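You operate a simulated robot arm through the tools that you are given. There is no shell and no other tool.

You run a simulated robot arm. Do the job below in one go: nothing can be reset, and whatever is moved stays where it is left.

Task
Glue the blue module with one shot at 2 bar.
Fine: seat it in the blue slide; afterwards pressure off, cup back under the nozzle.

It is judged by the outcome, as a careful person would: the job done as asked, and still so three seconds after it is handed in. It fails if anything else is knocked over, pushed out of place, dropped, spilled or broken.

Robot
A 7-joint arm with a two-finger gripper, fixed in place. Base frame: the origin is at the foot of the arm, x ahead of it, y to its left, z up; the work surface is at about z = 12. Readings come in mm, degrees, newtons and seconds.
With the tool pointing down near the work surface it reaches from about 160 to 380 mm from the base axis. Its first joint turns from -72.0 to 72.0 degrees. Payload 0.6 kg.
The TCP is the grasp point between the finger pads, 22 mm short of the fingertips. In the tool frame z runs along the fingers and y along their closing line. The gripper opens to 92 mm. The gripper's body begins 65 mm behind the TCP.
Orientation is that of the tool frame in the base frame, as [roll, pitch, yaw] about the fixed x, y, z axes, in that order (R = Rz(yaw) Ry(pitch) Rx(roll)). With the fingers straight down and closing along the base's y, the tool's x points along the base's -x, its y along +y and its z along -z.

Tools
- The arm moves only by the tool arm_command. Its argument "steps" is a list of rows, each a list of 3 entries, a list of its own where there are three numbers: the shift along the base's x, y, z in mm, then the turn, a rotation vector about the base's x, y, z in degrees, then the finger opening in mm, from 0 to 92. In form: [[[tx, ty, tz], [rx, ry, rz], hand], ...]. A call has 1 to 20 rows; each row is the pose to reach, as a shift and turn from the pose commanded when the call began. A row lasts 0.2 s, in which the tool goes at most 50 mm and 8.6 degrees; a call with a longer step from one row to the next is refused whole, and so is a gripper value outside its range. Where a pose cannot be reached the arm comes as near as it can. A force on the tool above 60 N (or 10 N above the force at the start of the call, whichever is more), or a blocked arm, ends the call early, and 0.2 s more pass. The fingers move at their own pace and stop on an object; they squeeze with about 26 N. The grip force told is the motor's: it shows also when the fingers shut on nothing. Time passes only in rows, and 0.2 s behind the last, so rows that repeat a pose let the fingers close. The reply holds the time, the measured pose of the TCP, the force on the tool along the base axes, the opening and the grip force, in the units named above and with some noise, with the torque about the TCP (base axes, N m) and any sound that the robot's microphone picked up.
- Cameras (640 x 400 px; columns grow to the right, rows downward): "scene" is fixed at [68.4, -283.4, 408.1]; the picture's right is [0.63, -0.77, 0.00], its down [-0.41, -0.33, -0.85] and it looks along [0.66, 0.54, -0.53] (base axes); focal length 215 px, centre (320, 200). "wrist" rides on the gripper at [71, 19, -102] in the tool frame; the picture's right is [-0.26, 0.96, 0.00], its down [-0.75, -0.20, -0.63] and it looks along [-0.60, -0.16, 0.78] (tool axes); focal length 280 px, centre (320, 200). There is no depth. A picture from a camera that has moved, and an enlarged one, comes with that camera's place and axes in the base frame and with its lens.
- camera(camera): a new picture of that camera. The clock stands still meanwhile.
- close_up(camera, box): a new picture of the part [left, top, right, bottom] of that camera's present view, enlarged. The clock stands still meanwhile.
- finish_job(): hands the job in; it is judged then, once.

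Nothing tells you positions but the pictures and the camera data. Unless the task says otherwise, let go and move clear before handing in.

The tools are called after "Emit:" as name(argument=value, ...) on one line, values as JSON. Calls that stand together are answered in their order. arm_command: Moves the arm, as the interface text tells. Its arguments: {"type":"object","properties":{"steps":{"type":"array"}},"required":["steps"]} The other tools are called the same way: camera (camera) takes a picture; close_up (camera, box) takes an enlarged picture of a part of a camera's view; finish_job () hands the job in.

At the start:

```text
time: 0.0
position: [181.0, 93.3, 313.4]
orientation: [179.9, 0.0, -180.0]
wrist_force: [-0.1, 0.8, -0.3]
torque: [-0.01, -0.02, 0.05]
width: 92.0
grip_force: 0.0
```

scene: 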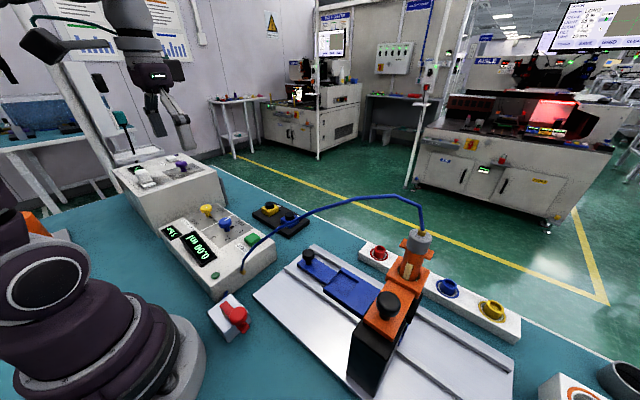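
wrist: 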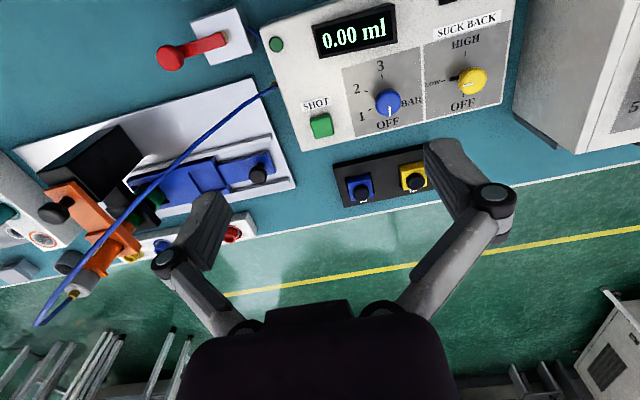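

I see a dispenser box with knobs (pressure, suck back), a SHOT button, a blue slide rail with an orange nozzle stand, a dark tray with a blue and a yellow module, and a row of coloured cups/pots. I'll look closer before moving.

Emit:
close_up(camera="scene", box=[100, 140, 320, 300])

Emit:
close_up(camera="scene", box=[240, 200, 540, 400])

Emit:
close_up(camera="wrist", box=[0, 60, 320, 300])

Emit:
close_up(camera="wrist", box=[260, 0, 540, 210])

```text
2.50 times, centred on (210, 220) of scene
camera zoom: at [68.4, -283.4, 408.1], right [0.63, -0.77, 0.0], down [-0.41, -0.33, -0.85], along [0.66, 0.54, -0.53], focal length 537 px, centre (595, 150)
```

zoom: 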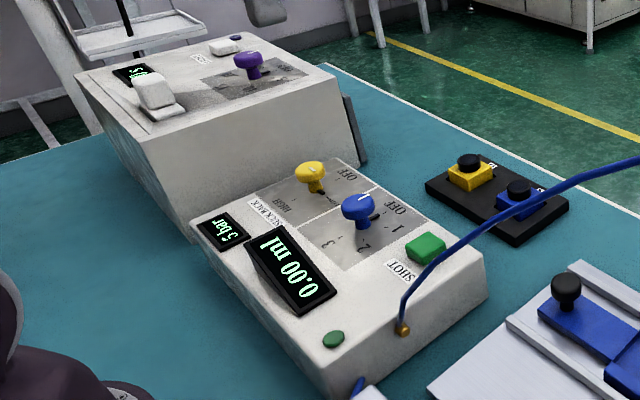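

```text
2.00 times, centred on (390, 300) of scene
camera zoom: at [68.4, -283.4, 408.1], right [0.63, -0.77, 0.0], down [-0.41, -0.33, -0.85], along [0.66, 0.54, -0.53], focal length 429 px, centre (180, 0)
```

zoom: 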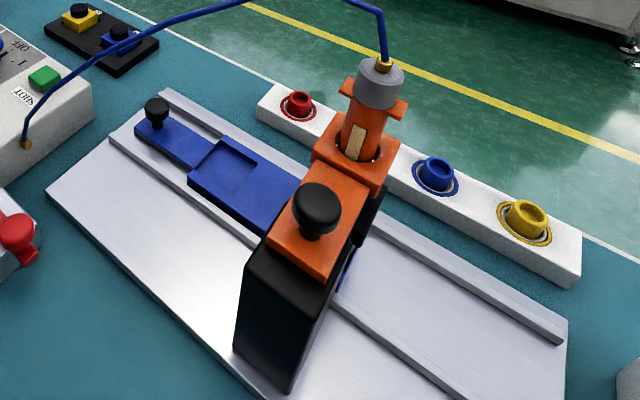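

```text
1.67 times, centred on (160, 180) of wrist
camera zoom: at [110.7, 113.9, 415.2], right [0.26, 0.96, 0.0], down [0.75, -0.2, 0.63], along [0.6, -0.16, -0.78], focal length 467 px, centre (587, 233)
```

zoom: 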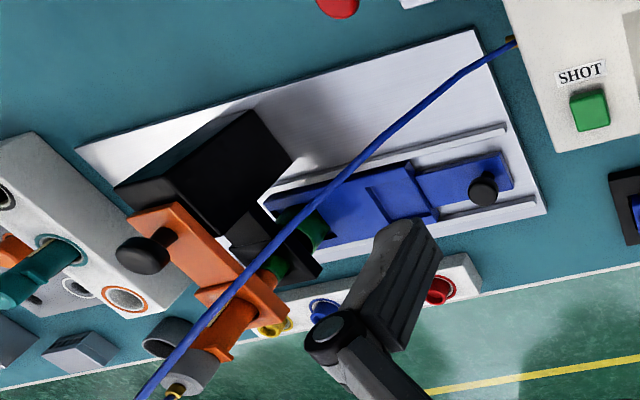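

```text
1.90 times, centred on (400, 105) of wrist
camera zoom: at [110.7, 113.9, 415.2], right [0.26, 0.96, 0.0], down [0.75, -0.2, 0.63], along [0.6, -0.16, -0.78], focal length 534 px, centre (168, 381)
```

zoom: 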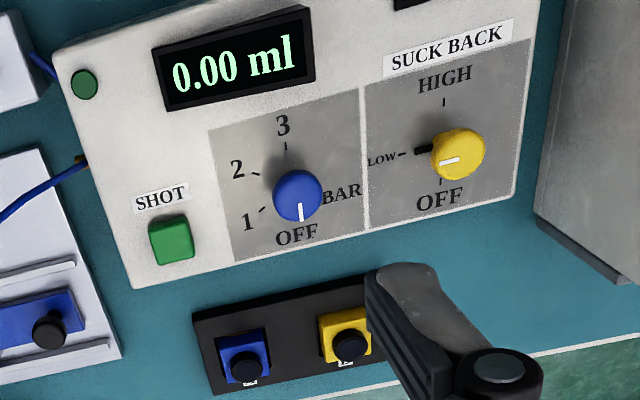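

The blue module sits on a dark tray around [401,108,38], the pressure knob is around [245,161,83], the SHOT button around [259,75,67], and the slide's black knob around [318,-43,50]. The nozzle is around [325,-250]. I'll zoom further into the details before moving.

Emit:
close_up(camera="scene", box=[160, 190, 260, 270])

Emit:
close_up(camera="wrist", box=[340, 40, 500, 140])

Emit:
close_up(camera="wrist", box=[320, 130, 460, 220])

Emit:
close_up(camera="wrist", box=[90, 140, 200, 260])

Emit:
close_up(camera="wrist", box=[0, 150, 120, 300])

Emit:
close_up(camera="scene", box=[190, 270, 290, 350])

Emit:
close_up(camera="scene", box=[520, 330, 640, 400])

```text
5.00 times, centred on (210, 230) of scene
camera zoom: at [68.4, -283.4, 408.1], right [0.63, -0.77, 0.0], down [-0.41, -0.33, -0.85], along [0.66, 0.54, -0.53], focal length 1073 px, centre (870, 50)
```

zoom: 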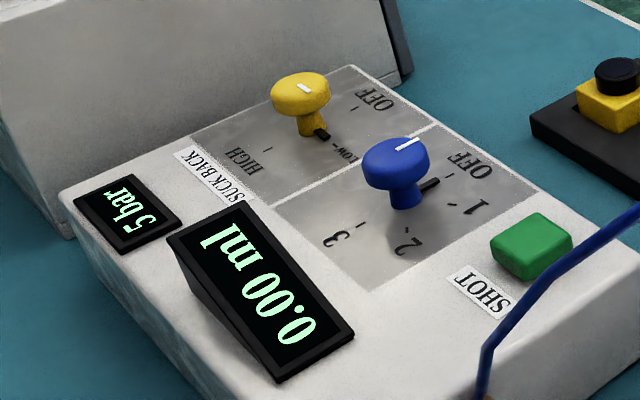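

```text
4.00 times, centred on (420, 90) of wrist
camera zoom: at [110.7, 113.9, 415.2], right [0.26, 0.96, 0.0], down [0.75, -0.2, 0.63], along [0.6, -0.16, -0.78], focal length 1122 px, centre (-80, 640)
```

zoom: 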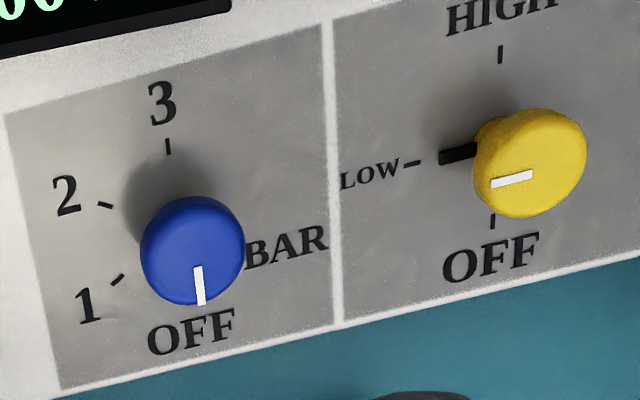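

```text
4.44 times, centred on (390, 175) of wrist
camera zoom: at [110.7, 113.9, 415.2], right [0.26, 0.96, 0.0], down [0.75, -0.2, 0.63], along [0.6, -0.16, -0.78], focal length 1246 px, centre (9, 311)
```

zoom: 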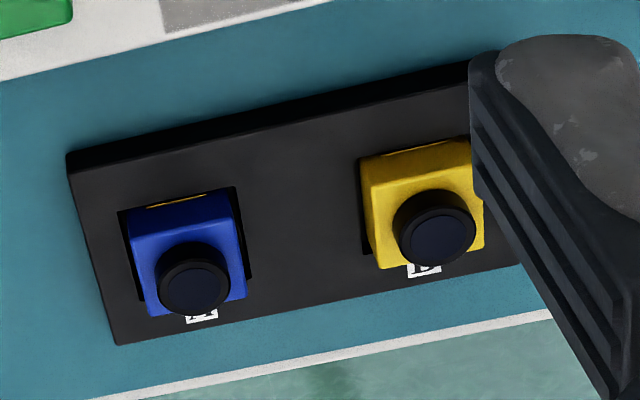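

```text
3.33 times, centred on (145, 200) of wrist
camera zoom: at [110.7, 113.9, 415.2], right [0.26, 0.96, 0.0], down [0.75, -0.2, 0.63], along [0.6, -0.16, -0.78], focal length 935 px, centre (903, 200)
```

zoom: 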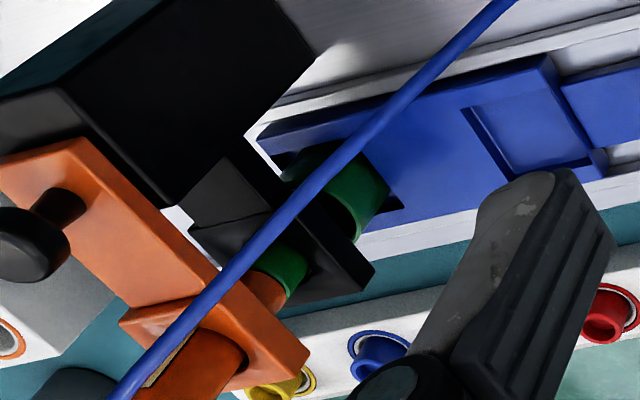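

```text
2.67 times, centred on (60, 225) of wrist
camera zoom: at [110.7, 113.9, 415.2], right [0.26, 0.96, 0.0], down [0.75, -0.2, 0.63], along [0.6, -0.16, -0.78], focal length 748 px, centre (1013, 133)
```

zoom: 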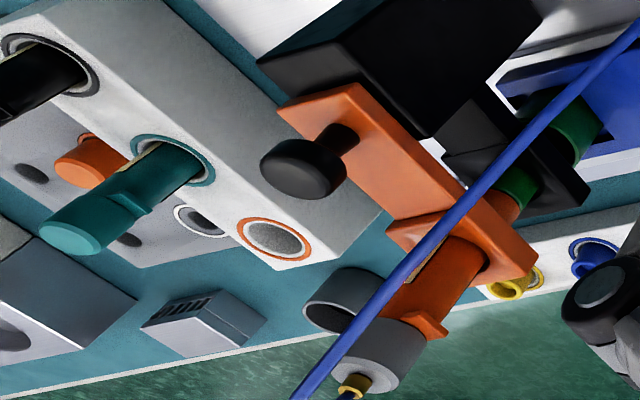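

```text
5.00 times, centred on (240, 310) of scene
camera zoom: at [68.4, -283.4, 408.1], right [0.63, -0.77, 0.0], down [-0.41, -0.33, -0.85], along [0.66, 0.54, -0.53], focal length 1073 px, centre (720, -350)
```

zoom: 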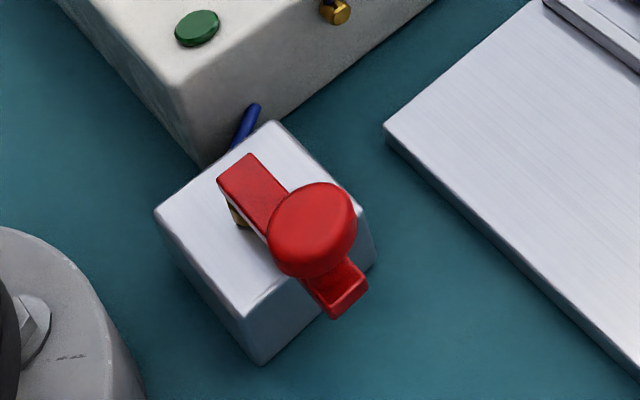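

```text
5.33 times, centred on (580, 365) of scene
camera zoom: at [68.4, -283.4, 408.1], right [0.63, -0.77, 0.0], down [-0.41, -0.33, -0.85], along [0.66, 0.54, -0.53], focal length 1145 px, centre (-1067, -680)
```

zoom: 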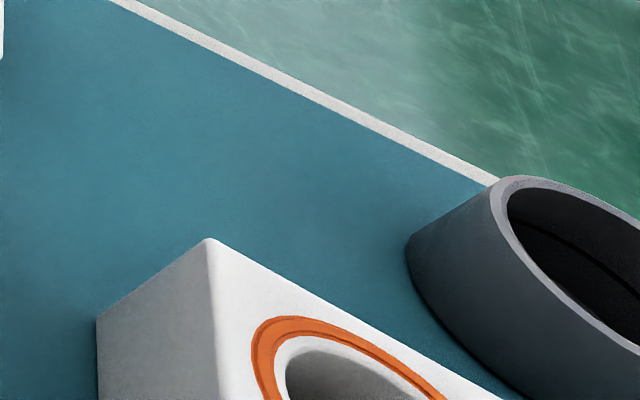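

The display reads 5 bar supply and 0.00 ml, the pressure knob is at OFF, and suck-back is at LOW. A green cup sits at the far end of the blue slide under the nozzle. Next I'll move the wrist camera closer to the modules.

Emit:
arm_command(steps=[[[24, 6, -31], [0, 0, 0], 92], [[48, 12, -62], [0, 0, 0], 92], [[72, 19, -93], [0, 0, 0], 92], [[96, 26, -124], [0, 0, 0], 92], [[119, 32, -153], [0, 0, 0], 92], [[119, 32, -153], [0, 0, 0], 92]])

Emit:
camera(camera="wrist")

Emit:
camera(camera="scene")

```text
time: 1.4
position: [296.4, 125.2, 159.2]
orientation: [-180.0, 0.0, 180.0]
wrist_force: [-0.6, 0.2, -0.1]
torque: [-0.02, 0.04, -0.02]
width: 91.8
grip_force: 0.0
```

```text
taken
camera wrist: at [227.4, 144.7, 261.1], right [0.26, 0.97, 0.0], down [0.75, -0.2, 0.63], along [0.6, -0.16, -0.78], focal length 280 px, centre (320, 200)
```

wrist: 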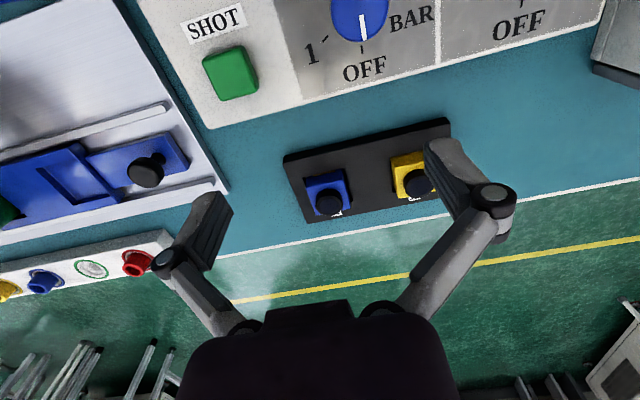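

```text
taken
```

scene: 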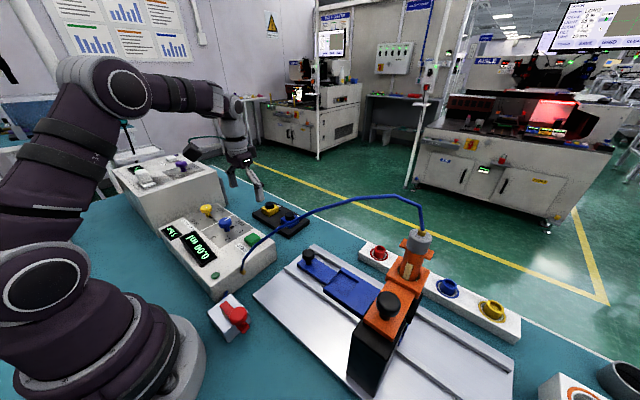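

The arm moved cleanly, and the green ring in the tip rack is empty, so the green tip is the one fitted. I'm zooming on the modules and the slide pocket.

Emit:
close_up(camera="wrist", box=[270, 110, 470, 235])

Emit:
close_up(camera="wrist", box=[0, 90, 240, 240])

Emit:
close_up(camera="scene", box=[230, 180, 330, 250])

Emit:
close_up(camera="scene", box=[290, 230, 450, 340])

```text
3.20 times, centred on (370, 172) of wrist
camera zoom: at [227.4, 144.7, 261.1], right [0.26, 0.97, 0.0], down [0.75, -0.2, 0.63], along [0.6, -0.16, -0.78], focal length 897 px, centre (160, 288)
```

zoom: 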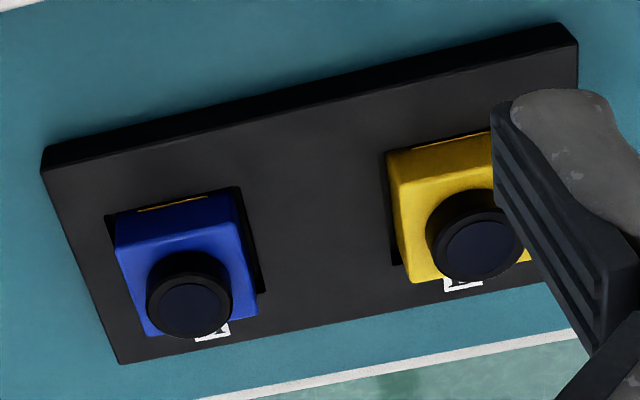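

```text
2.67 times, centred on (120, 165) of wrist
camera zoom: at [227.4, 144.7, 261.1], right [0.26, 0.97, 0.0], down [0.75, -0.2, 0.63], along [0.6, -0.16, -0.78], focal length 748 px, centre (853, 293)
```

zoom: 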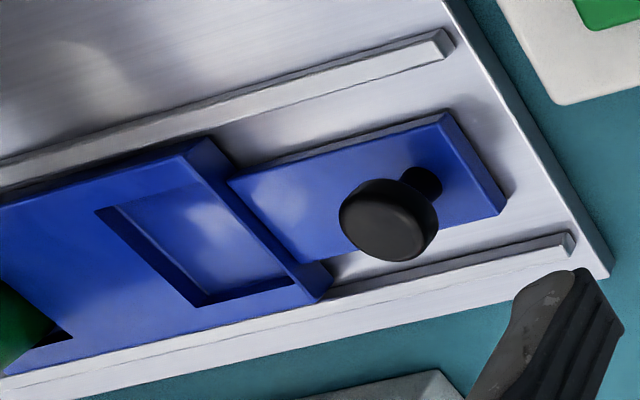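

```text
5.71 times, centred on (280, 215) of scene
camera zoom: at [68.4, -283.4, 408.1], right [0.63, -0.77, 0.0], down [-0.41, -0.33, -0.85], along [0.66, 0.54, -0.53], focal length 1226 px, centre (549, 114)
```

zoom: 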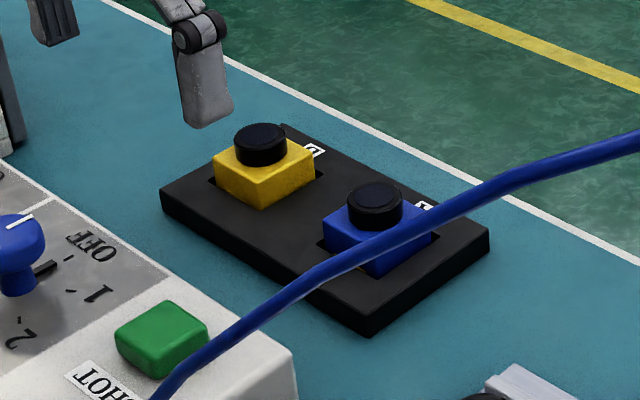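

```text
3.64 times, centred on (370, 285) of scene
camera zoom: at [68.4, -283.4, 408.1], right [0.63, -0.77, 0.0], down [-0.41, -0.33, -0.85], along [0.66, 0.54, -0.53], focal length 780 px, centre (138, -109)
```

zoom: 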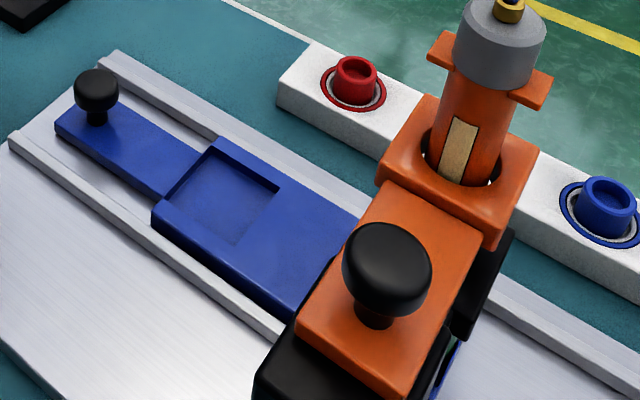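

The module is about 40 mm square with a 27 mm round black knob on top, at roughly [405,107], which is near the limit of reach. I'll test the straight-down reach at a safe height above it.

Emit:
arm_command(steps=[[[26, -5, -8], [0, 0, 0], 60], [[52, -9, -15], [0, 0, 0], 60], [[78, -14, -23], [0, 0, 0], 60], [[104, -18, -30], [0, 0, 0], 60], [[104, -18, -30], [0, 0, 0], 60], [[104, -18, -30], [0, 0, 0], 60]])

Emit:
camera(camera="wrist")

Emit:
camera(camera="scene")

```text
time: 2.8
position: [362.9, 99.6, 133.5]
orientation: [-180.0, 0.0, 179.9]
wrist_force: [-0.3, -0.6, 0.6]
torque: [-0.01, 0.0, 0.03]
width: 60.0
grip_force: 0.0
out of reach, approached as far as the arm can: row 3, 4, 5, 6
```

```text
taken
camera wrist: at [292.7, 119.8, 235.1], right [0.26, 0.97, 0.0], down [0.75, -0.2, 0.62], along [0.6, -0.16, -0.78], focal length 280 px, centre (320, 200)
```

wrist: 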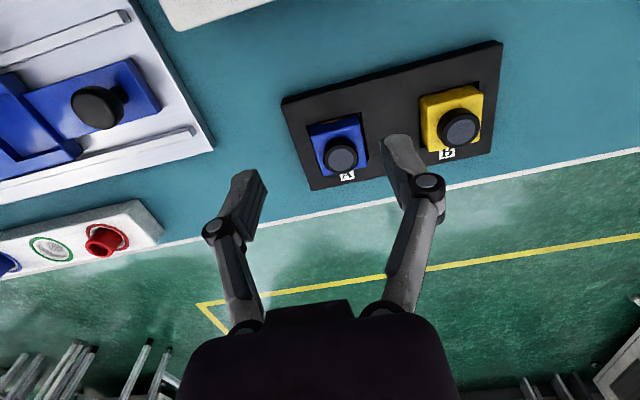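

```text
taken
```

scene: 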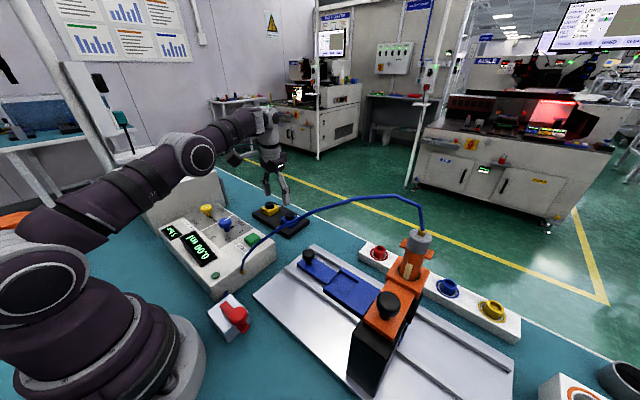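

Straight-down reach stops at about r = 376, so I'll need to tilt the tool outward for the pick. First a closer look at the module from here.

Emit:
close_up(camera="wrist", box=[270, 80, 430, 200])

Emit:
close_up(camera="wrist", box=[0, 0, 220, 180])

Emit:
close_up(camera="scene", box=[230, 180, 330, 250])

```text
3.33 times, centred on (350, 140) of wrist
camera zoom: at [292.7, 119.8, 235.1], right [0.26, 0.97, 0.0], down [0.75, -0.2, 0.62], along [0.6, -0.16, -0.78], focal length 935 px, centre (220, 400)
```

zoom: 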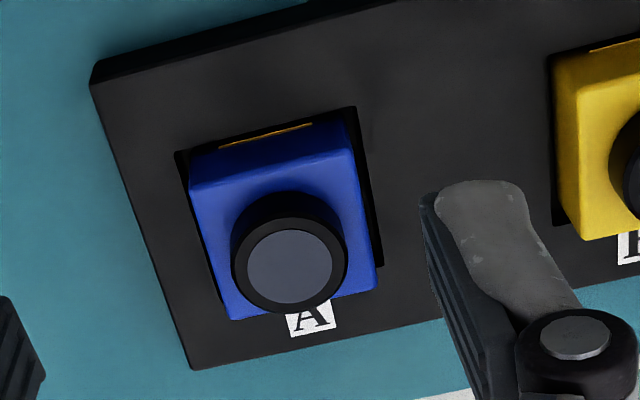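

```text
2.22 times, centred on (110, 90) of wrist
camera zoom: at [292.7, 119.8, 235.1], right [0.26, 0.97, 0.0], down [0.75, -0.2, 0.62], along [0.6, -0.16, -0.78], focal length 623 px, centre (787, 444)
```

zoom: 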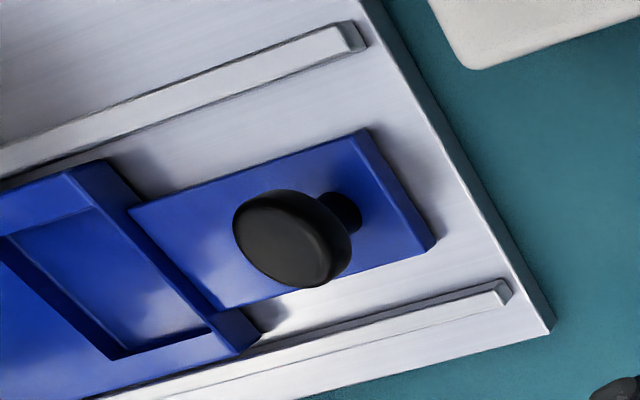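

```text
5.71 times, centred on (280, 215) of scene
camera zoom: at [68.4, -283.4, 408.1], right [0.63, -0.77, 0.0], down [-0.41, -0.33, -0.85], along [0.66, 0.54, -0.53], focal length 1226 px, centre (549, 114)
```

zoom: 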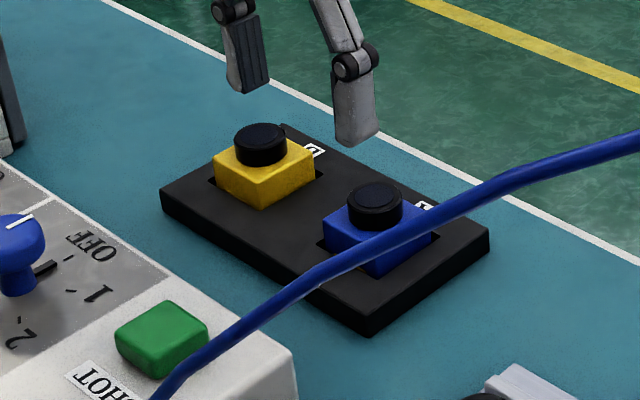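

The gold strip faces the base and the module is labelled A; its centre is around [407,106] with the knob top at about z = 42. I'll tilt the tool 20° outward at height to extend the reach.

Emit:
arm_command(steps=[[[0, 0, 0], [0, -7, 0], 60], [[0, 0, 0], [0, -14, 0], 60], [[0, 0, 0], [0, -20, 0], 60], [[0, 0, 0], [0, -20, 0], 60], [[0, 0, 0], [0, -20, 0], 60]])

Emit:
camera(camera="wrist")

Emit:
camera(camera="scene")

```text
time: 4.0
position: [361.3, 99.0, 134.2]
orientation: [-180.0, 20.0, 180.0]
wrist_force: [-0.5, -0.1, -0.7]
torque: [-0.01, 0.0, 0.03]
width: 60.1
grip_force: 0.0
```

```text
taken
camera wrist: at [261.8, 119.6, 204.8], right [0.25, 0.96, 0.09], down [0.49, -0.2, 0.85], along [0.83, -0.16, -0.53], focal length 280 px, centre (320, 200)
```

wrist: 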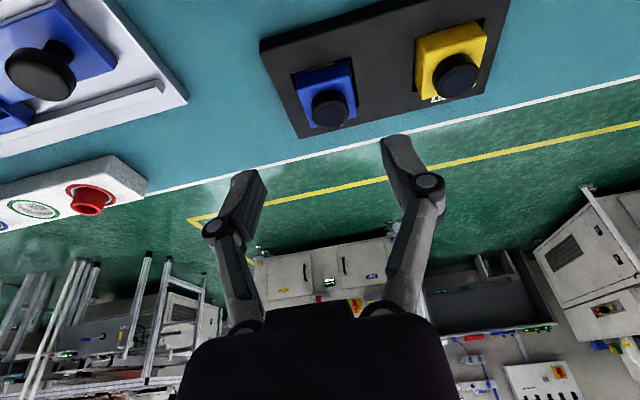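

```text
taken
```

scene: 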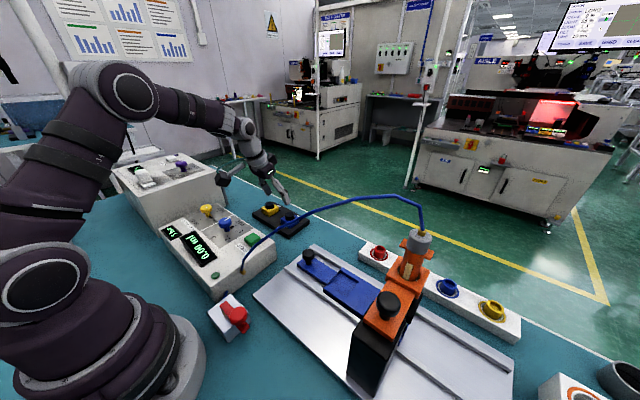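

The tilt works, and the commanded pose was clipped to about [362,99,134]. Next I'll move to a point just above the module's knob.

Emit:
arm_command(steps=[[[20, 4, -10], [0, 0, 0], 50], [[40, 7, -20], [0, 0, 0], 50], [[40, 7, -39], [0, 0, 0], 50], [[40, 7, -39], [0, 0, 0], 50], [[40, 7, -39], [0, 0, 0], 50]])

Emit:
camera(camera="wrist")

Emit:
close_up(camera="scene", box=[230, 170, 330, 250])

```text
time: 5.2
position: [403.5, 107.7, 94.7]
orientation: [-180.0, 20.1, -179.9]
wrist_force: [0.5, -0.1, 0.2]
torque: [0.0, 0.01, 0.01]
width: 49.7
grip_force: 0.0
```

```text
taken
camera wrist: at [302.9, 127.3, 166.0], right [0.25, 0.96, 0.09], down [0.49, -0.2, 0.85], along [0.83, -0.16, -0.53], focal length 280 px, centre (320, 200)
```

wrist: 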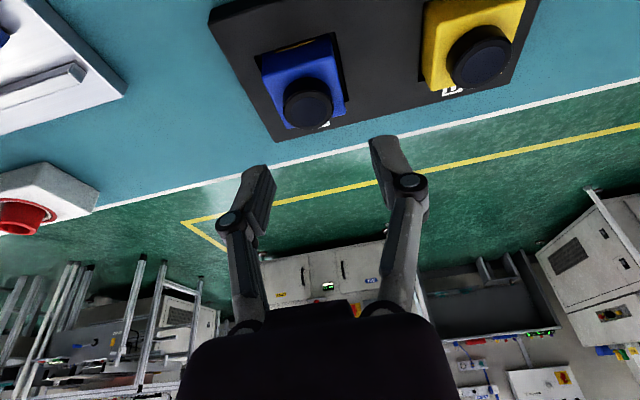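

```text
5.00 times, centred on (280, 210) of scene
camera zoom: at [68.4, -283.4, 408.1], right [0.63, -0.77, 0.0], down [-0.41, -0.33, -0.85], along [0.66, 0.54, -0.53], focal length 1073 px, centre (520, 150)
```

zoom: 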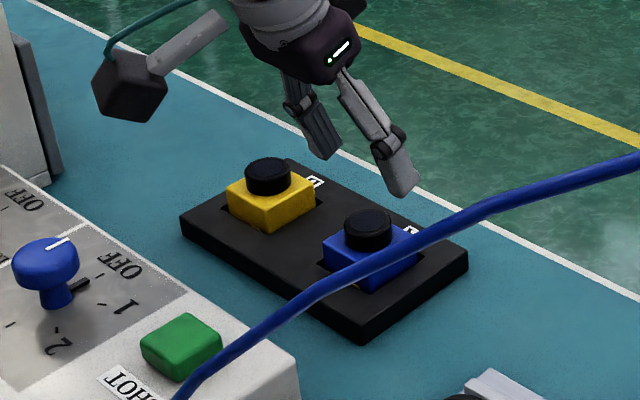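

The gripper is now above and slightly to the base side of the knob. I'll zoom in to measure the knob against the fingertips.

Emit:
close_up(camera="wrist", box=[200, 30, 440, 230])

Emit:
close_up(camera="scene", box=[270, 180, 320, 220])

```text
2.00 times, centred on (320, 130) of wrist
camera zoom: at [302.9, 127.3, 166.0], right [0.25, 0.96, 0.09], down [0.49, -0.2, 0.85], along [0.83, -0.16, -0.53], focal length 561 px, centre (320, 340)
```

zoom: 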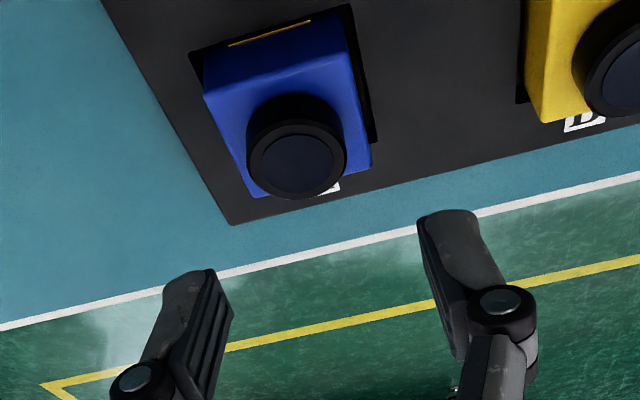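

```text
10.00 times, centred on (295, 200) of scene
camera zoom: at [68.4, -283.4, 408.1], right [0.63, -0.77, 0.0], down [-0.41, -0.33, -0.85], along [0.66, 0.54, -0.53], focal length 2146 px, centre (570, 200)
```

zoom: 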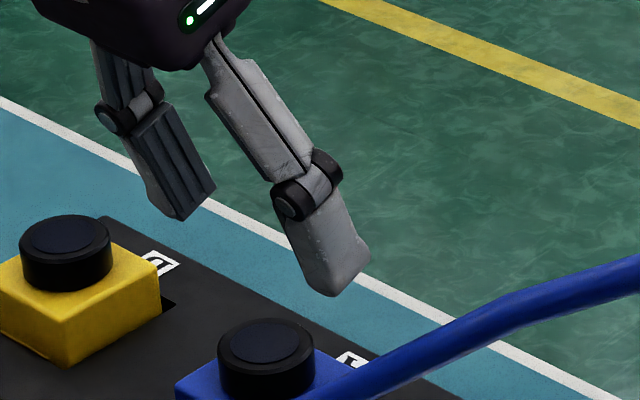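

The knob top reads as [406,106,42.5] from several views. I'll descend with the fingers straddling it, stopping a little above the module's top face.

Emit:
arm_command(steps=[[[-2, -2, -10], [0, 0, 0], 46], [[-2, -2, -20], [0, 0, 0], 46], [[-2, -2, -28], [0, 0, 0], 46], [[-2, -2, -34], [0, 0, 0], 46], [[-2, -2, -36], [0, 0, 0], 46], [[-2, -2, -36], [0, 0, 0], 46]])

Emit:
camera(camera="wrist")

Emit:
close_up(camera="scene", box=[260, 180, 320, 240])

```text
time: 6.6
position: [400.6, 105.2, 57.4]
orientation: [179.9, 20.0, 179.9]
wrist_force: [0.4, 0.7, -0.1]
torque: [0.02, 0.01, 0.0]
width: 46.0
grip_force: 0.1
```

```text
taken
camera wrist: at [300.1, 125.2, 128.4], right [0.25, 0.96, 0.09], down [0.49, -0.2, 0.85], along [0.83, -0.16, -0.53], focal length 280 px, centre (320, 200)
```

wrist: 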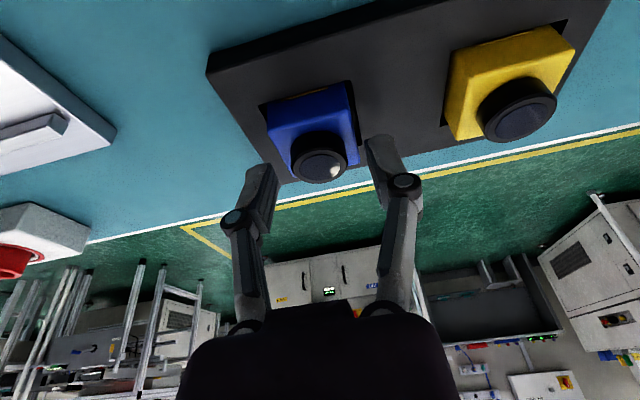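

```text
6.67 times, centred on (290, 210) of scene
camera zoom: at [68.4, -283.4, 408.1], right [0.63, -0.77, 0.0], down [-0.41, -0.33, -0.85], along [0.66, 0.54, -0.53], focal length 1431 px, centre (520, 133)
```

zoom: 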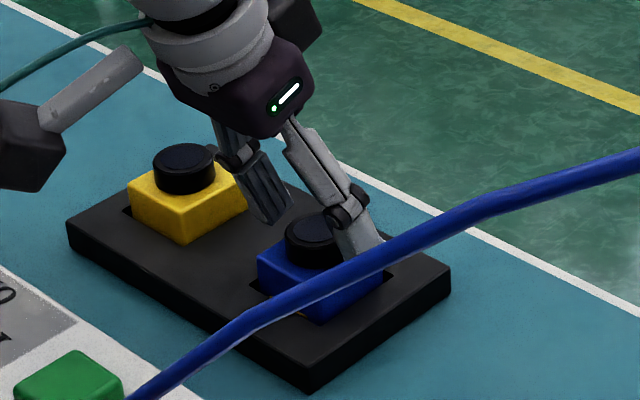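

The fingers straddle the knob, with the tips a few mm above the module's top face. I'm taking a closer look before closing.

Emit:
close_up(camera="wrist", box=[220, 70, 420, 220])

Emit:
close_up(camera="scene", box=[274, 200, 304, 224])

```text
2.67 times, centred on (320, 145) of wrist
camera zoom: at [300.1, 125.2, 128.4], right [0.25, 0.96, 0.09], down [0.49, -0.2, 0.85], along [0.83, -0.16, -0.53], focal length 748 px, centre (320, 347)
```

zoom: 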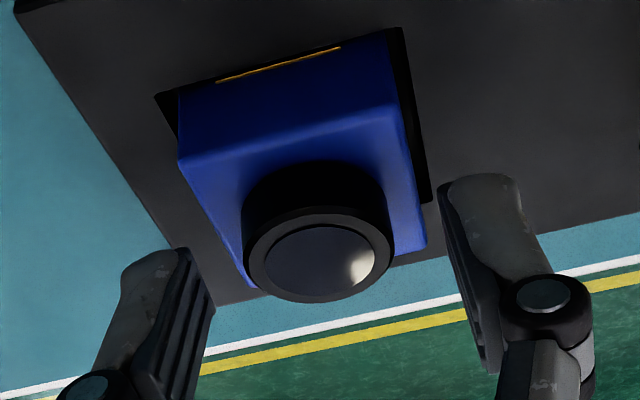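

```text
16.00 times, centred on (289, 212) of scene
camera zoom: at [68.4, -283.4, 408.1], right [0.63, -0.77, 0.0], down [-0.41, -0.33, -0.85], along [0.66, 0.54, -0.53], focal length 3434 px, centre (816, 8)
```

zoom: 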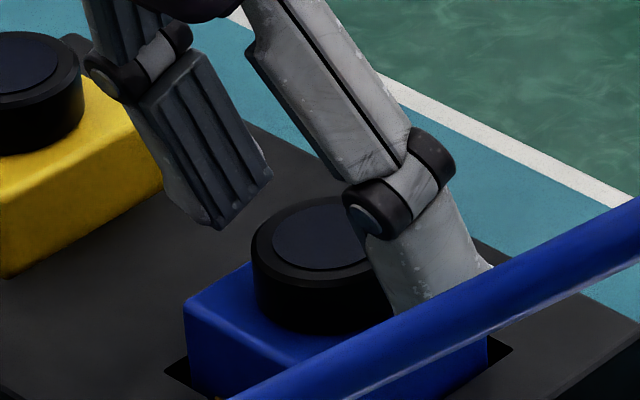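

The alignment is good (under 1 mm in y). I'll lower 2.5 mm and close on the knob.

Emit:
arm_command(steps=[[[1, 0, -1.5], [0, 0, 0], 46], [[1, 0, -2.5], [0, 0, 0], 46], [[1, 0, -2.5], [0, 0, 0], 36], [[1, 0, -2.5], [0, 0, 0], 28], [[1, 0, -2.5], [0, 0, 0], 20], [[1, 0, -2.5], [0, 0, 0], 15], [[1, 0, -2.5], [0, 0, 0], 15]])

Emit:
camera(camera="wrist")

Emit:
close_up(camera="scene", box=[260, 190, 320, 240])

```text
time: 8.2
position: [402.5, 104.8, 56.7]
orientation: [-179.9, 20.0, 179.9]
wrist_force: [0.4, -0.2, 1.7]
torque: [-0.04, 0.01, 0.0]
width: 27.1
grip_force: 26.7
```

```text
taken
camera wrist: at [301.1, 125.1, 126.9], right [0.25, 0.96, 0.09], down [0.49, -0.2, 0.85], along [0.83, -0.16, -0.53], focal length 280 px, centre (320, 200)
```

wrist: 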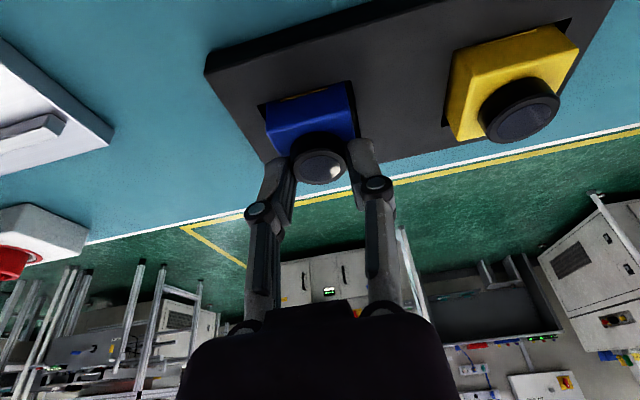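

```text
8.00 times, centred on (290, 215) of scene
camera zoom: at [68.4, -283.4, 408.1], right [0.63, -0.77, 0.0], down [-0.41, -0.33, -0.85], along [0.66, 0.54, -0.53], focal length 1717 px, centre (560, 80)
```

zoom: 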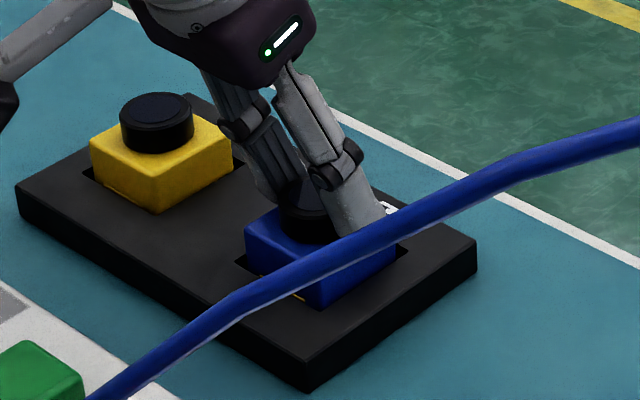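

The knob is gripped at 27 mm with 26.7 N. I'll lift straight up slowly and check that the module comes along upright.

Emit:
arm_command(steps=[[[0, 0, 4], [0, 0, 0], 15], [[0, 0, 10], [0, 0, 0], 15], [[0, 0, 20], [0, 0, 0], 15], [[0, 0, 35], [0, 0, 0], 15], [[0, 0, 50], [0, 0, 0], 15], [[0, 0, 65], [0, 0, 0], 15], [[0, 0, 65], [0, 0, 0], 15]])

Emit:
camera(camera="wrist")

Emit:
close_up(camera="scene", box=[230, 150, 330, 240])

```text
time: 9.8
position: [401.0, 104.4, 121.2]
orientation: [-180.0, 20.0, 180.0]
wrist_force: [-0.5, -0.3, -0.6]
torque: [0.03, 0.0, 0.02]
width: 26.9
grip_force: 26.2
```

```text
taken
camera wrist: at [301.4, 125.2, 191.9], right [0.25, 0.96, 0.09], down [0.49, -0.2, 0.84], along [0.83, -0.16, -0.53], focal length 280 px, centre (320, 200)
```

wrist: 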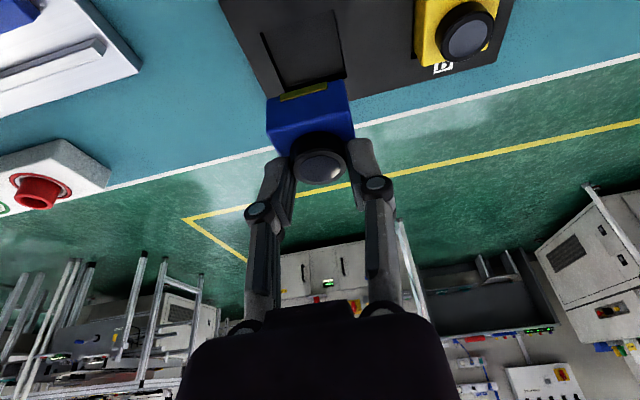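

```text
4.44 times, centred on (280, 195) of scene
camera zoom: at [68.4, -283.4, 408.1], right [0.63, -0.77, 0.0], down [-0.41, -0.33, -0.85], along [0.66, 0.54, -0.53], focal length 954 px, centre (498, 222)
```

zoom: 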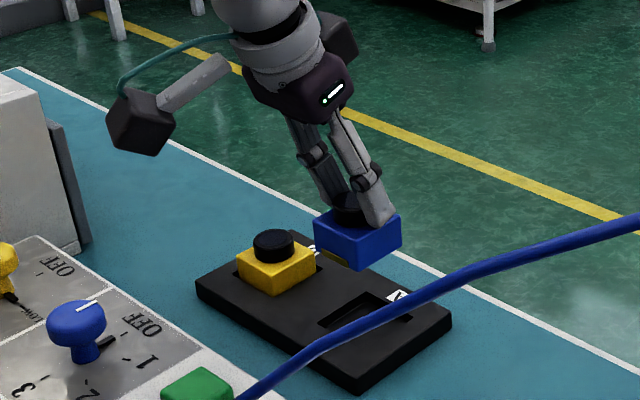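

The module lifted cleanly. I'll inspect the yellow feature on its side to decide whether orientation matters for seating.

Emit:
close_up(camera="wrist", box=[240, 60, 400, 200])

Emit:
close_up(camera="scene", box=[292, 190, 332, 220])

Emit:
close_up(camera="scene", box=[295, 240, 375, 310])

```text
2.86 times, centred on (320, 130) of wrist
camera zoom: at [301.4, 125.2, 191.9], right [0.25, 0.96, 0.09], down [0.49, -0.2, 0.84], along [0.83, -0.16, -0.53], focal length 801 px, centre (320, 400)
```

zoom: 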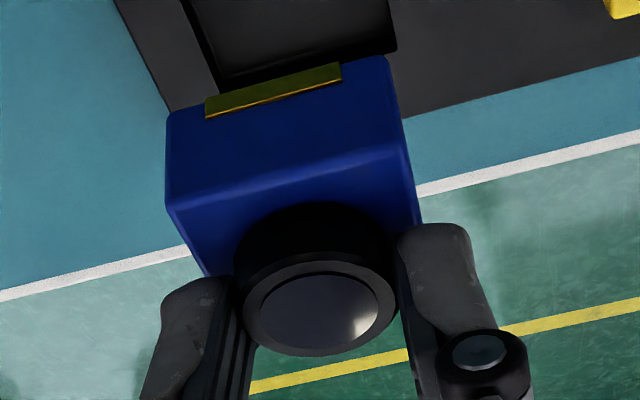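

```text
13.33 times, centred on (312, 205) of scene
camera zoom: at [68.4, -283.4, 408.1], right [0.63, -0.77, 0.0], down [-0.41, -0.33, -0.85], along [0.66, 0.54, -0.53], focal length 2862 px, centre (427, 133)
```

zoom: 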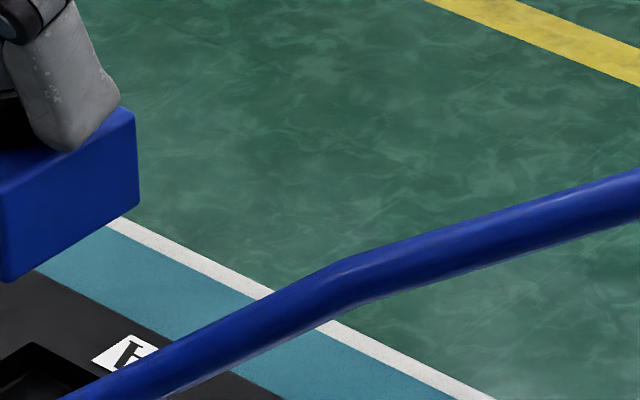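

```text
5.71 times, centred on (335, 275) of scene
camera zoom: at [68.4, -283.4, 408.1], right [0.63, -0.77, 0.0], down [-0.41, -0.33, -0.85], along [0.66, 0.54, -0.53], focal length 1226 px, centre (234, -229)
```

zoom: 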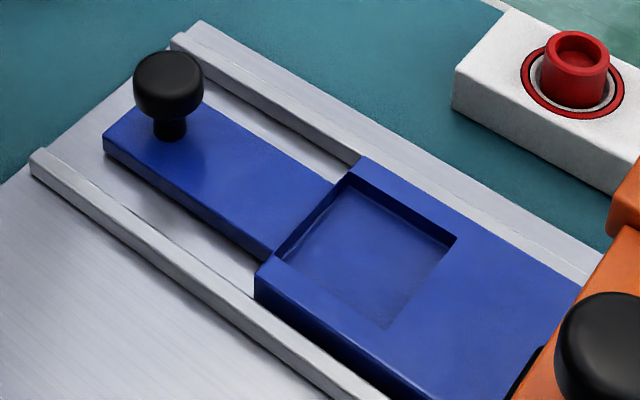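

The yellow feature is just a thin strip on the module's side, and the pocket is a plain 46 mm square around [320,-140]. A direct placement in this pose would put the wrist into the blue hose. So I'll set the module down on the free bench spot near [335,38] and regrasp it with the wrist on the +y side, which keeps the module's orientation.

Emit:
arm_command(steps=[[[-18, -17, 0], [0, 0, 0], 15], [[-36, -34, 0], [0, 0, 0], 15], [[-54, -50, 0], [0, 0, 0], 15], [[-72, -67, 0], [0, 0, 0], 15], [[-72, -67, -15], [0, 0, 0], 15], [[-72, -67, -30], [0, 0, 0], 15], [[-72, -67, -40], [0, 0, 0], 15], [[-72, -67, -40], [0, 0, 0], 15]])

Emit:
camera(camera="wrist")

Emit:
camera(camera="scene")

```text
time: 11.6
position: [328.9, 37.8, 80.7]
orientation: [-179.9, 20.0, 179.9]
wrist_force: [0.1, 0.5, -1.1]
torque: [0.0, 0.03, -0.03]
width: 26.7
grip_force: 26.0
```

```text
taken
camera wrist: at [229.1, 56.5, 151.9], right [0.25, 0.96, 0.09], down [0.49, -0.2, 0.84], along [0.83, -0.16, -0.53], focal length 280 px, centre (320, 200)
```

wrist: 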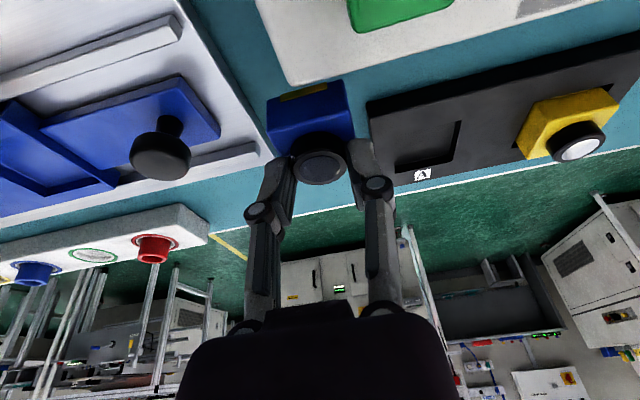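

```text
taken
```

scene: 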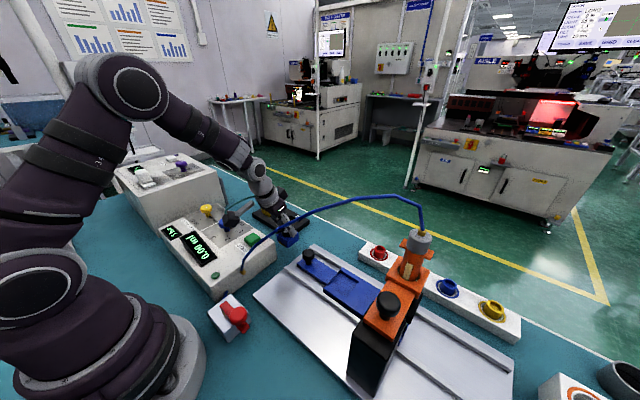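

The module is over the free bench spot, clear of the tray, box and plate. I'm lowering it to the bench.

Emit:
arm_command(steps=[[[0, 0, -12], [0, 0, 0], 15], [[0, 0, -20], [0, 0, 0], 15], [[0, 0, -24], [0, 0, 0], 15], [[0, 0, -24], [0, 0, 0], 15]])

Emit:
close_up(camera="scene", box=[240, 190, 340, 270])

Emit:
camera(camera="wrist")

```text
time: 12.6
position: [330.7, 35.8, 58.0]
orientation: [180.0, 20.0, 180.0]
wrist_force: [-0.5, -0.6, -0.1]
torque: [0.03, 0.01, -0.01]
width: 27.0
grip_force: 26.7
```

```text
5.00 times, centred on (290, 230) of scene
camera zoom: at [68.4, -283.4, 408.1], right [0.63, -0.77, 0.0], down [-0.41, -0.33, -0.85], along [0.66, 0.54, -0.53], focal length 1073 px, centre (470, 50)
```

zoom: 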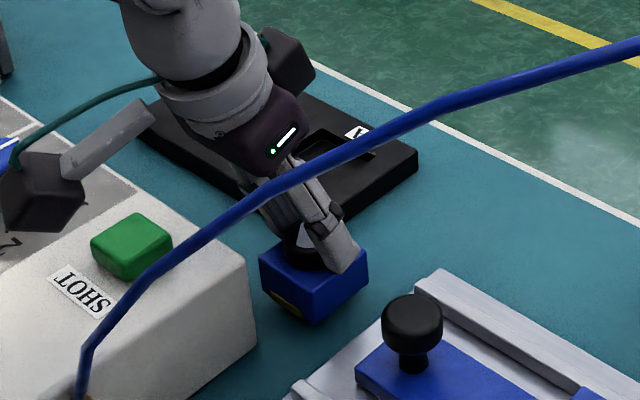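

```text
taken
camera wrist: at [229.5, 55.8, 128.9], right [0.25, 0.96, 0.09], down [0.49, -0.2, 0.84], along [0.83, -0.16, -0.53], focal length 280 px, centre (320, 200)
```

wrist: 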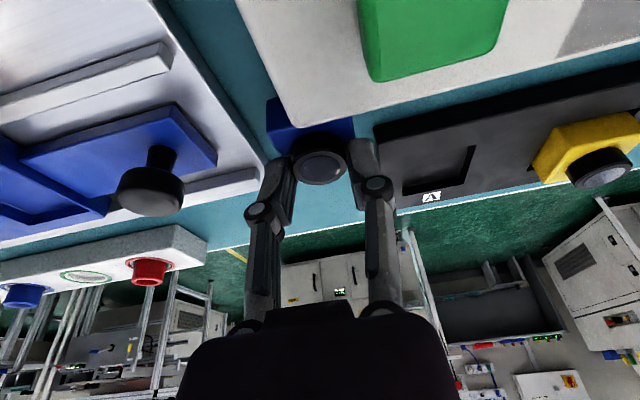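

The module is still just above the bench, with no contact force yet. I'll lower the last few millimetres gently.

Emit:
arm_command(steps=[[[0, 0, -1.0], [0, 0, 0], 15], [[0, 0, -2.0], [0, 0, 0], 15], [[0, 0, -2.5], [0, 0, 0], 15], [[0, 0, -2.5], [0, 0, 0], 15]])

Emit:
close_up(camera="scene", box=[270, 220, 320, 260])

```text
time: 13.6
position: [329.2, 36.8, 55.1]
orientation: [180.0, 19.9, -180.0]
wrist_force: [-0.3, 0.1, -1.1]
torque: [-0.01, -0.02, 0.0]
width: 27.0
grip_force: 26.3
```

```text
10.00 times, centred on (295, 240) of scene
camera zoom: at [68.4, -283.4, 408.1], right [0.63, -0.77, 0.0], down [-0.41, -0.33, -0.85], along [0.66, 0.54, -0.53], focal length 2146 px, centre (570, -200)
```

zoom: 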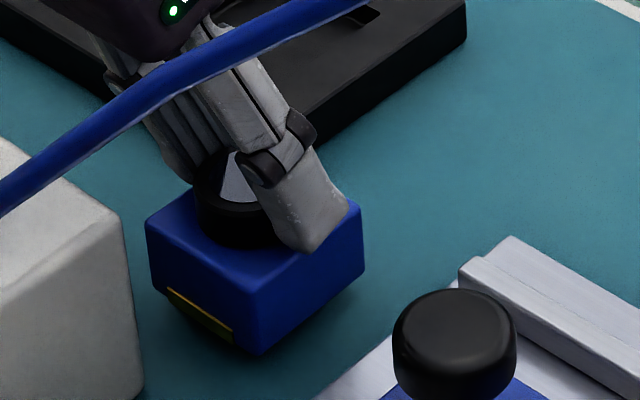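

Emit:
arm_command(steps=[[[0, 0, -0.8], [0, 0, 0], 15], [[0, 0, -1.5], [0, 0, 0], 15], [[0, 0, -1.5], [0, 0, 0], 15]])

Emit:
close_up(camera="scene", box=[270, 220, 320, 260])

```text
time: 14.4
position: [329.4, 36.7, 54.7]
orientation: [-180.0, 20.0, 180.0]
wrist_force: [0.3, -0.3, -0.5]
torque: [0.0, 0.01, -0.03]
width: 26.8
grip_force: 25.8
```

```text
10.00 times, centred on (295, 240) of scene
camera zoom: at [68.4, -283.4, 408.1], right [0.63, -0.77, 0.0], down [-0.41, -0.33, -0.85], along [0.66, 0.54, -0.53], focal length 2146 px, centre (570, -200)
```

zoom: 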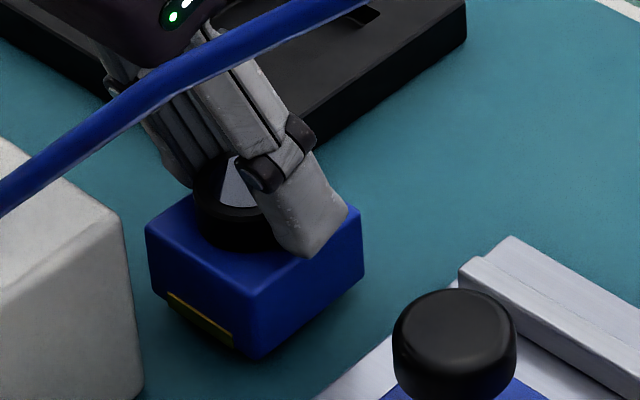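

Emit:
arm_command(steps=[[[0, 0, -0.5], [0, 0, 0], 15], [[0, 0, -1.0], [0, 0, 0], 15], [[0, 0, -1.0], [0, 0, 0], 15]])

Emit:
arm_command(steps=[[[0, 0, -0.5], [0, 0, 0], 15], [[0, 0, -1.0], [0, 0, 0], 15], [[0, 0, -1.0], [0, 0, 0], 15]])

Emit:
close_up(camera="scene", box=[270, 220, 320, 260])

```text
time: 15.2
position: [328.5, 35.9, 53.4]
orientation: [179.9, 20.0, 180.0]
wrist_force: [-0.4, -0.2, 0.2]
torque: [0.01, 0.01, -0.02]
width: 26.7
grip_force: 25.6
```

```text
time: 16.0
position: [330.4, 35.5, 52.9]
orientation: [-180.0, 20.0, -180.0]
wrist_force: [0.5, -0.1, -0.9]
torque: [-0.01, -0.05, 0.01]
width: 26.7
grip_force: 26.0
```

```text
10.00 times, centred on (295, 240) of scene
camera zoom: at [68.4, -283.4, 408.1], right [0.63, -0.77, 0.0], down [-0.41, -0.33, -0.85], along [0.66, 0.54, -0.53], focal length 2146 px, centre (570, -200)
```

zoom: 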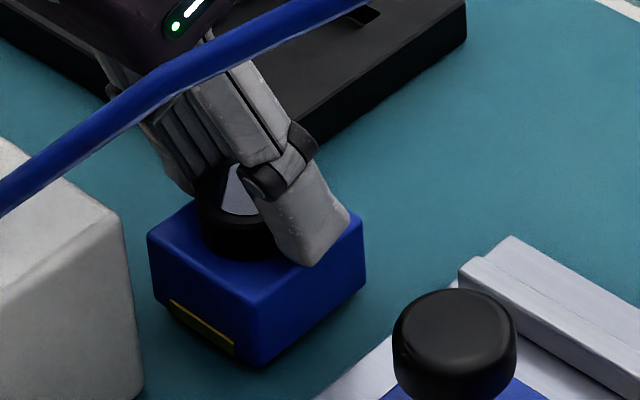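

Still no contact; I'll keep lowering in small increments while watching the force.

Emit:
arm_command(steps=[[[0, 0, -0.5], [0, 0, 0], 15], [[0, 0, -1.0], [0, 0, 0], 15], [[0, 0, -1.0], [0, 0, 0], 15]])

Emit:
arm_command(steps=[[[0, 0, -0.5], [0, 0, 0], 15], [[0, 0, -1.0], [0, 0, 0], 15], [[0, 0, -1.0], [0, 0, 0], 15]])

Emit:
close_up(camera="scene", box=[270, 220, 320, 260])

```text
time: 16.8
position: [329.1, 37.2, 50.5]
orientation: [-180.0, 19.9, -180.0]
wrist_force: [-0.1, 0.0, -0.7]
torque: [-0.03, -0.01, 0.01]
width: 26.8
grip_force: 26.0
```

```text
time: 17.6
position: [330.6, 36.1, 49.3]
orientation: [179.9, 20.1, -180.0]
wrist_force: [-0.2, -1.2, -0.1]
torque: [-0.01, 0.02, -0.01]
width: 26.9
grip_force: 26.2
```

```text
10.00 times, centred on (295, 240) of scene
camera zoom: at [68.4, -283.4, 408.1], right [0.63, -0.77, 0.0], down [-0.41, -0.33, -0.85], along [0.66, 0.54, -0.53], focal length 2146 px, centre (570, -200)
```

zoom: 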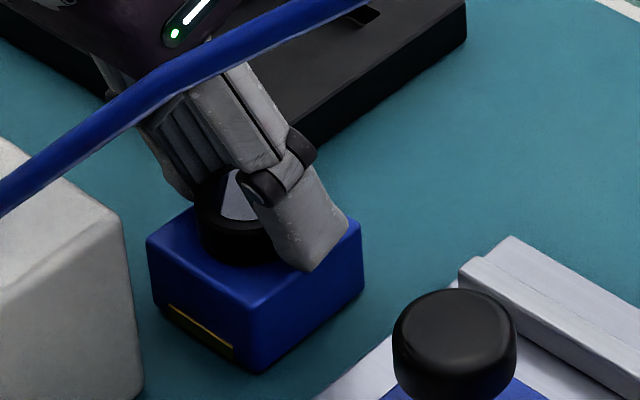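

Emit:
arm_command(steps=[[[0, 0, -0.5], [0, 0, 0], 15], [[0, 0, -1.0], [0, 0, 0], 15], [[0, 0, -1.0], [0, 0, 0], 15]])

Emit:
arm_command(steps=[[[0, 0, -0.5], [0, 0, 0], 15], [[0, 0, -1.0], [0, 0, 0], 15], [[0, 0, -1.0], [0, 0, 0], 15]])

Emit:
close_up(camera="scene", box=[270, 220, 320, 260])

```text
time: 18.4
position: [328.3, 36.6, 48.4]
orientation: [-180.0, 20.0, 179.9]
wrist_force: [-3.1, -0.8, 7.8]
torque: [-0.02, 0.08, 0.02]
width: 26.8
grip_force: 26.0
```

```text
time: 19.2
position: [329.7, 35.8, 48.2]
orientation: [180.0, 20.1, -180.0]
wrist_force: [-6.2, -0.2, 19.7]
torque: [-0.03, 0.13, 0.01]
width: 26.8
grip_force: 25.2
```

```text
10.00 times, centred on (295, 240) of scene
camera zoom: at [68.4, -283.4, 408.1], right [0.63, -0.77, 0.0], down [-0.41, -0.33, -0.85], along [0.66, 0.54, -0.53], focal length 2146 px, centre (570, -200)
```

zoom: 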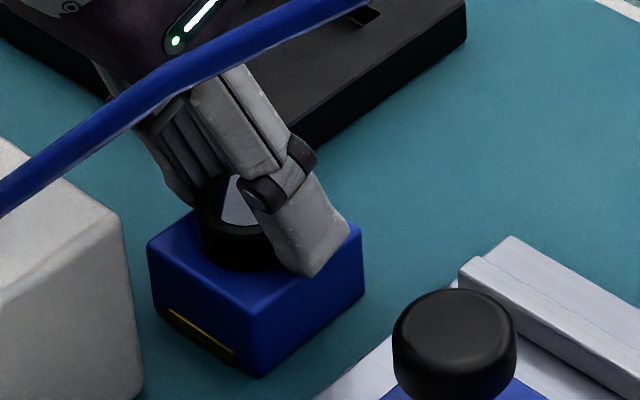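

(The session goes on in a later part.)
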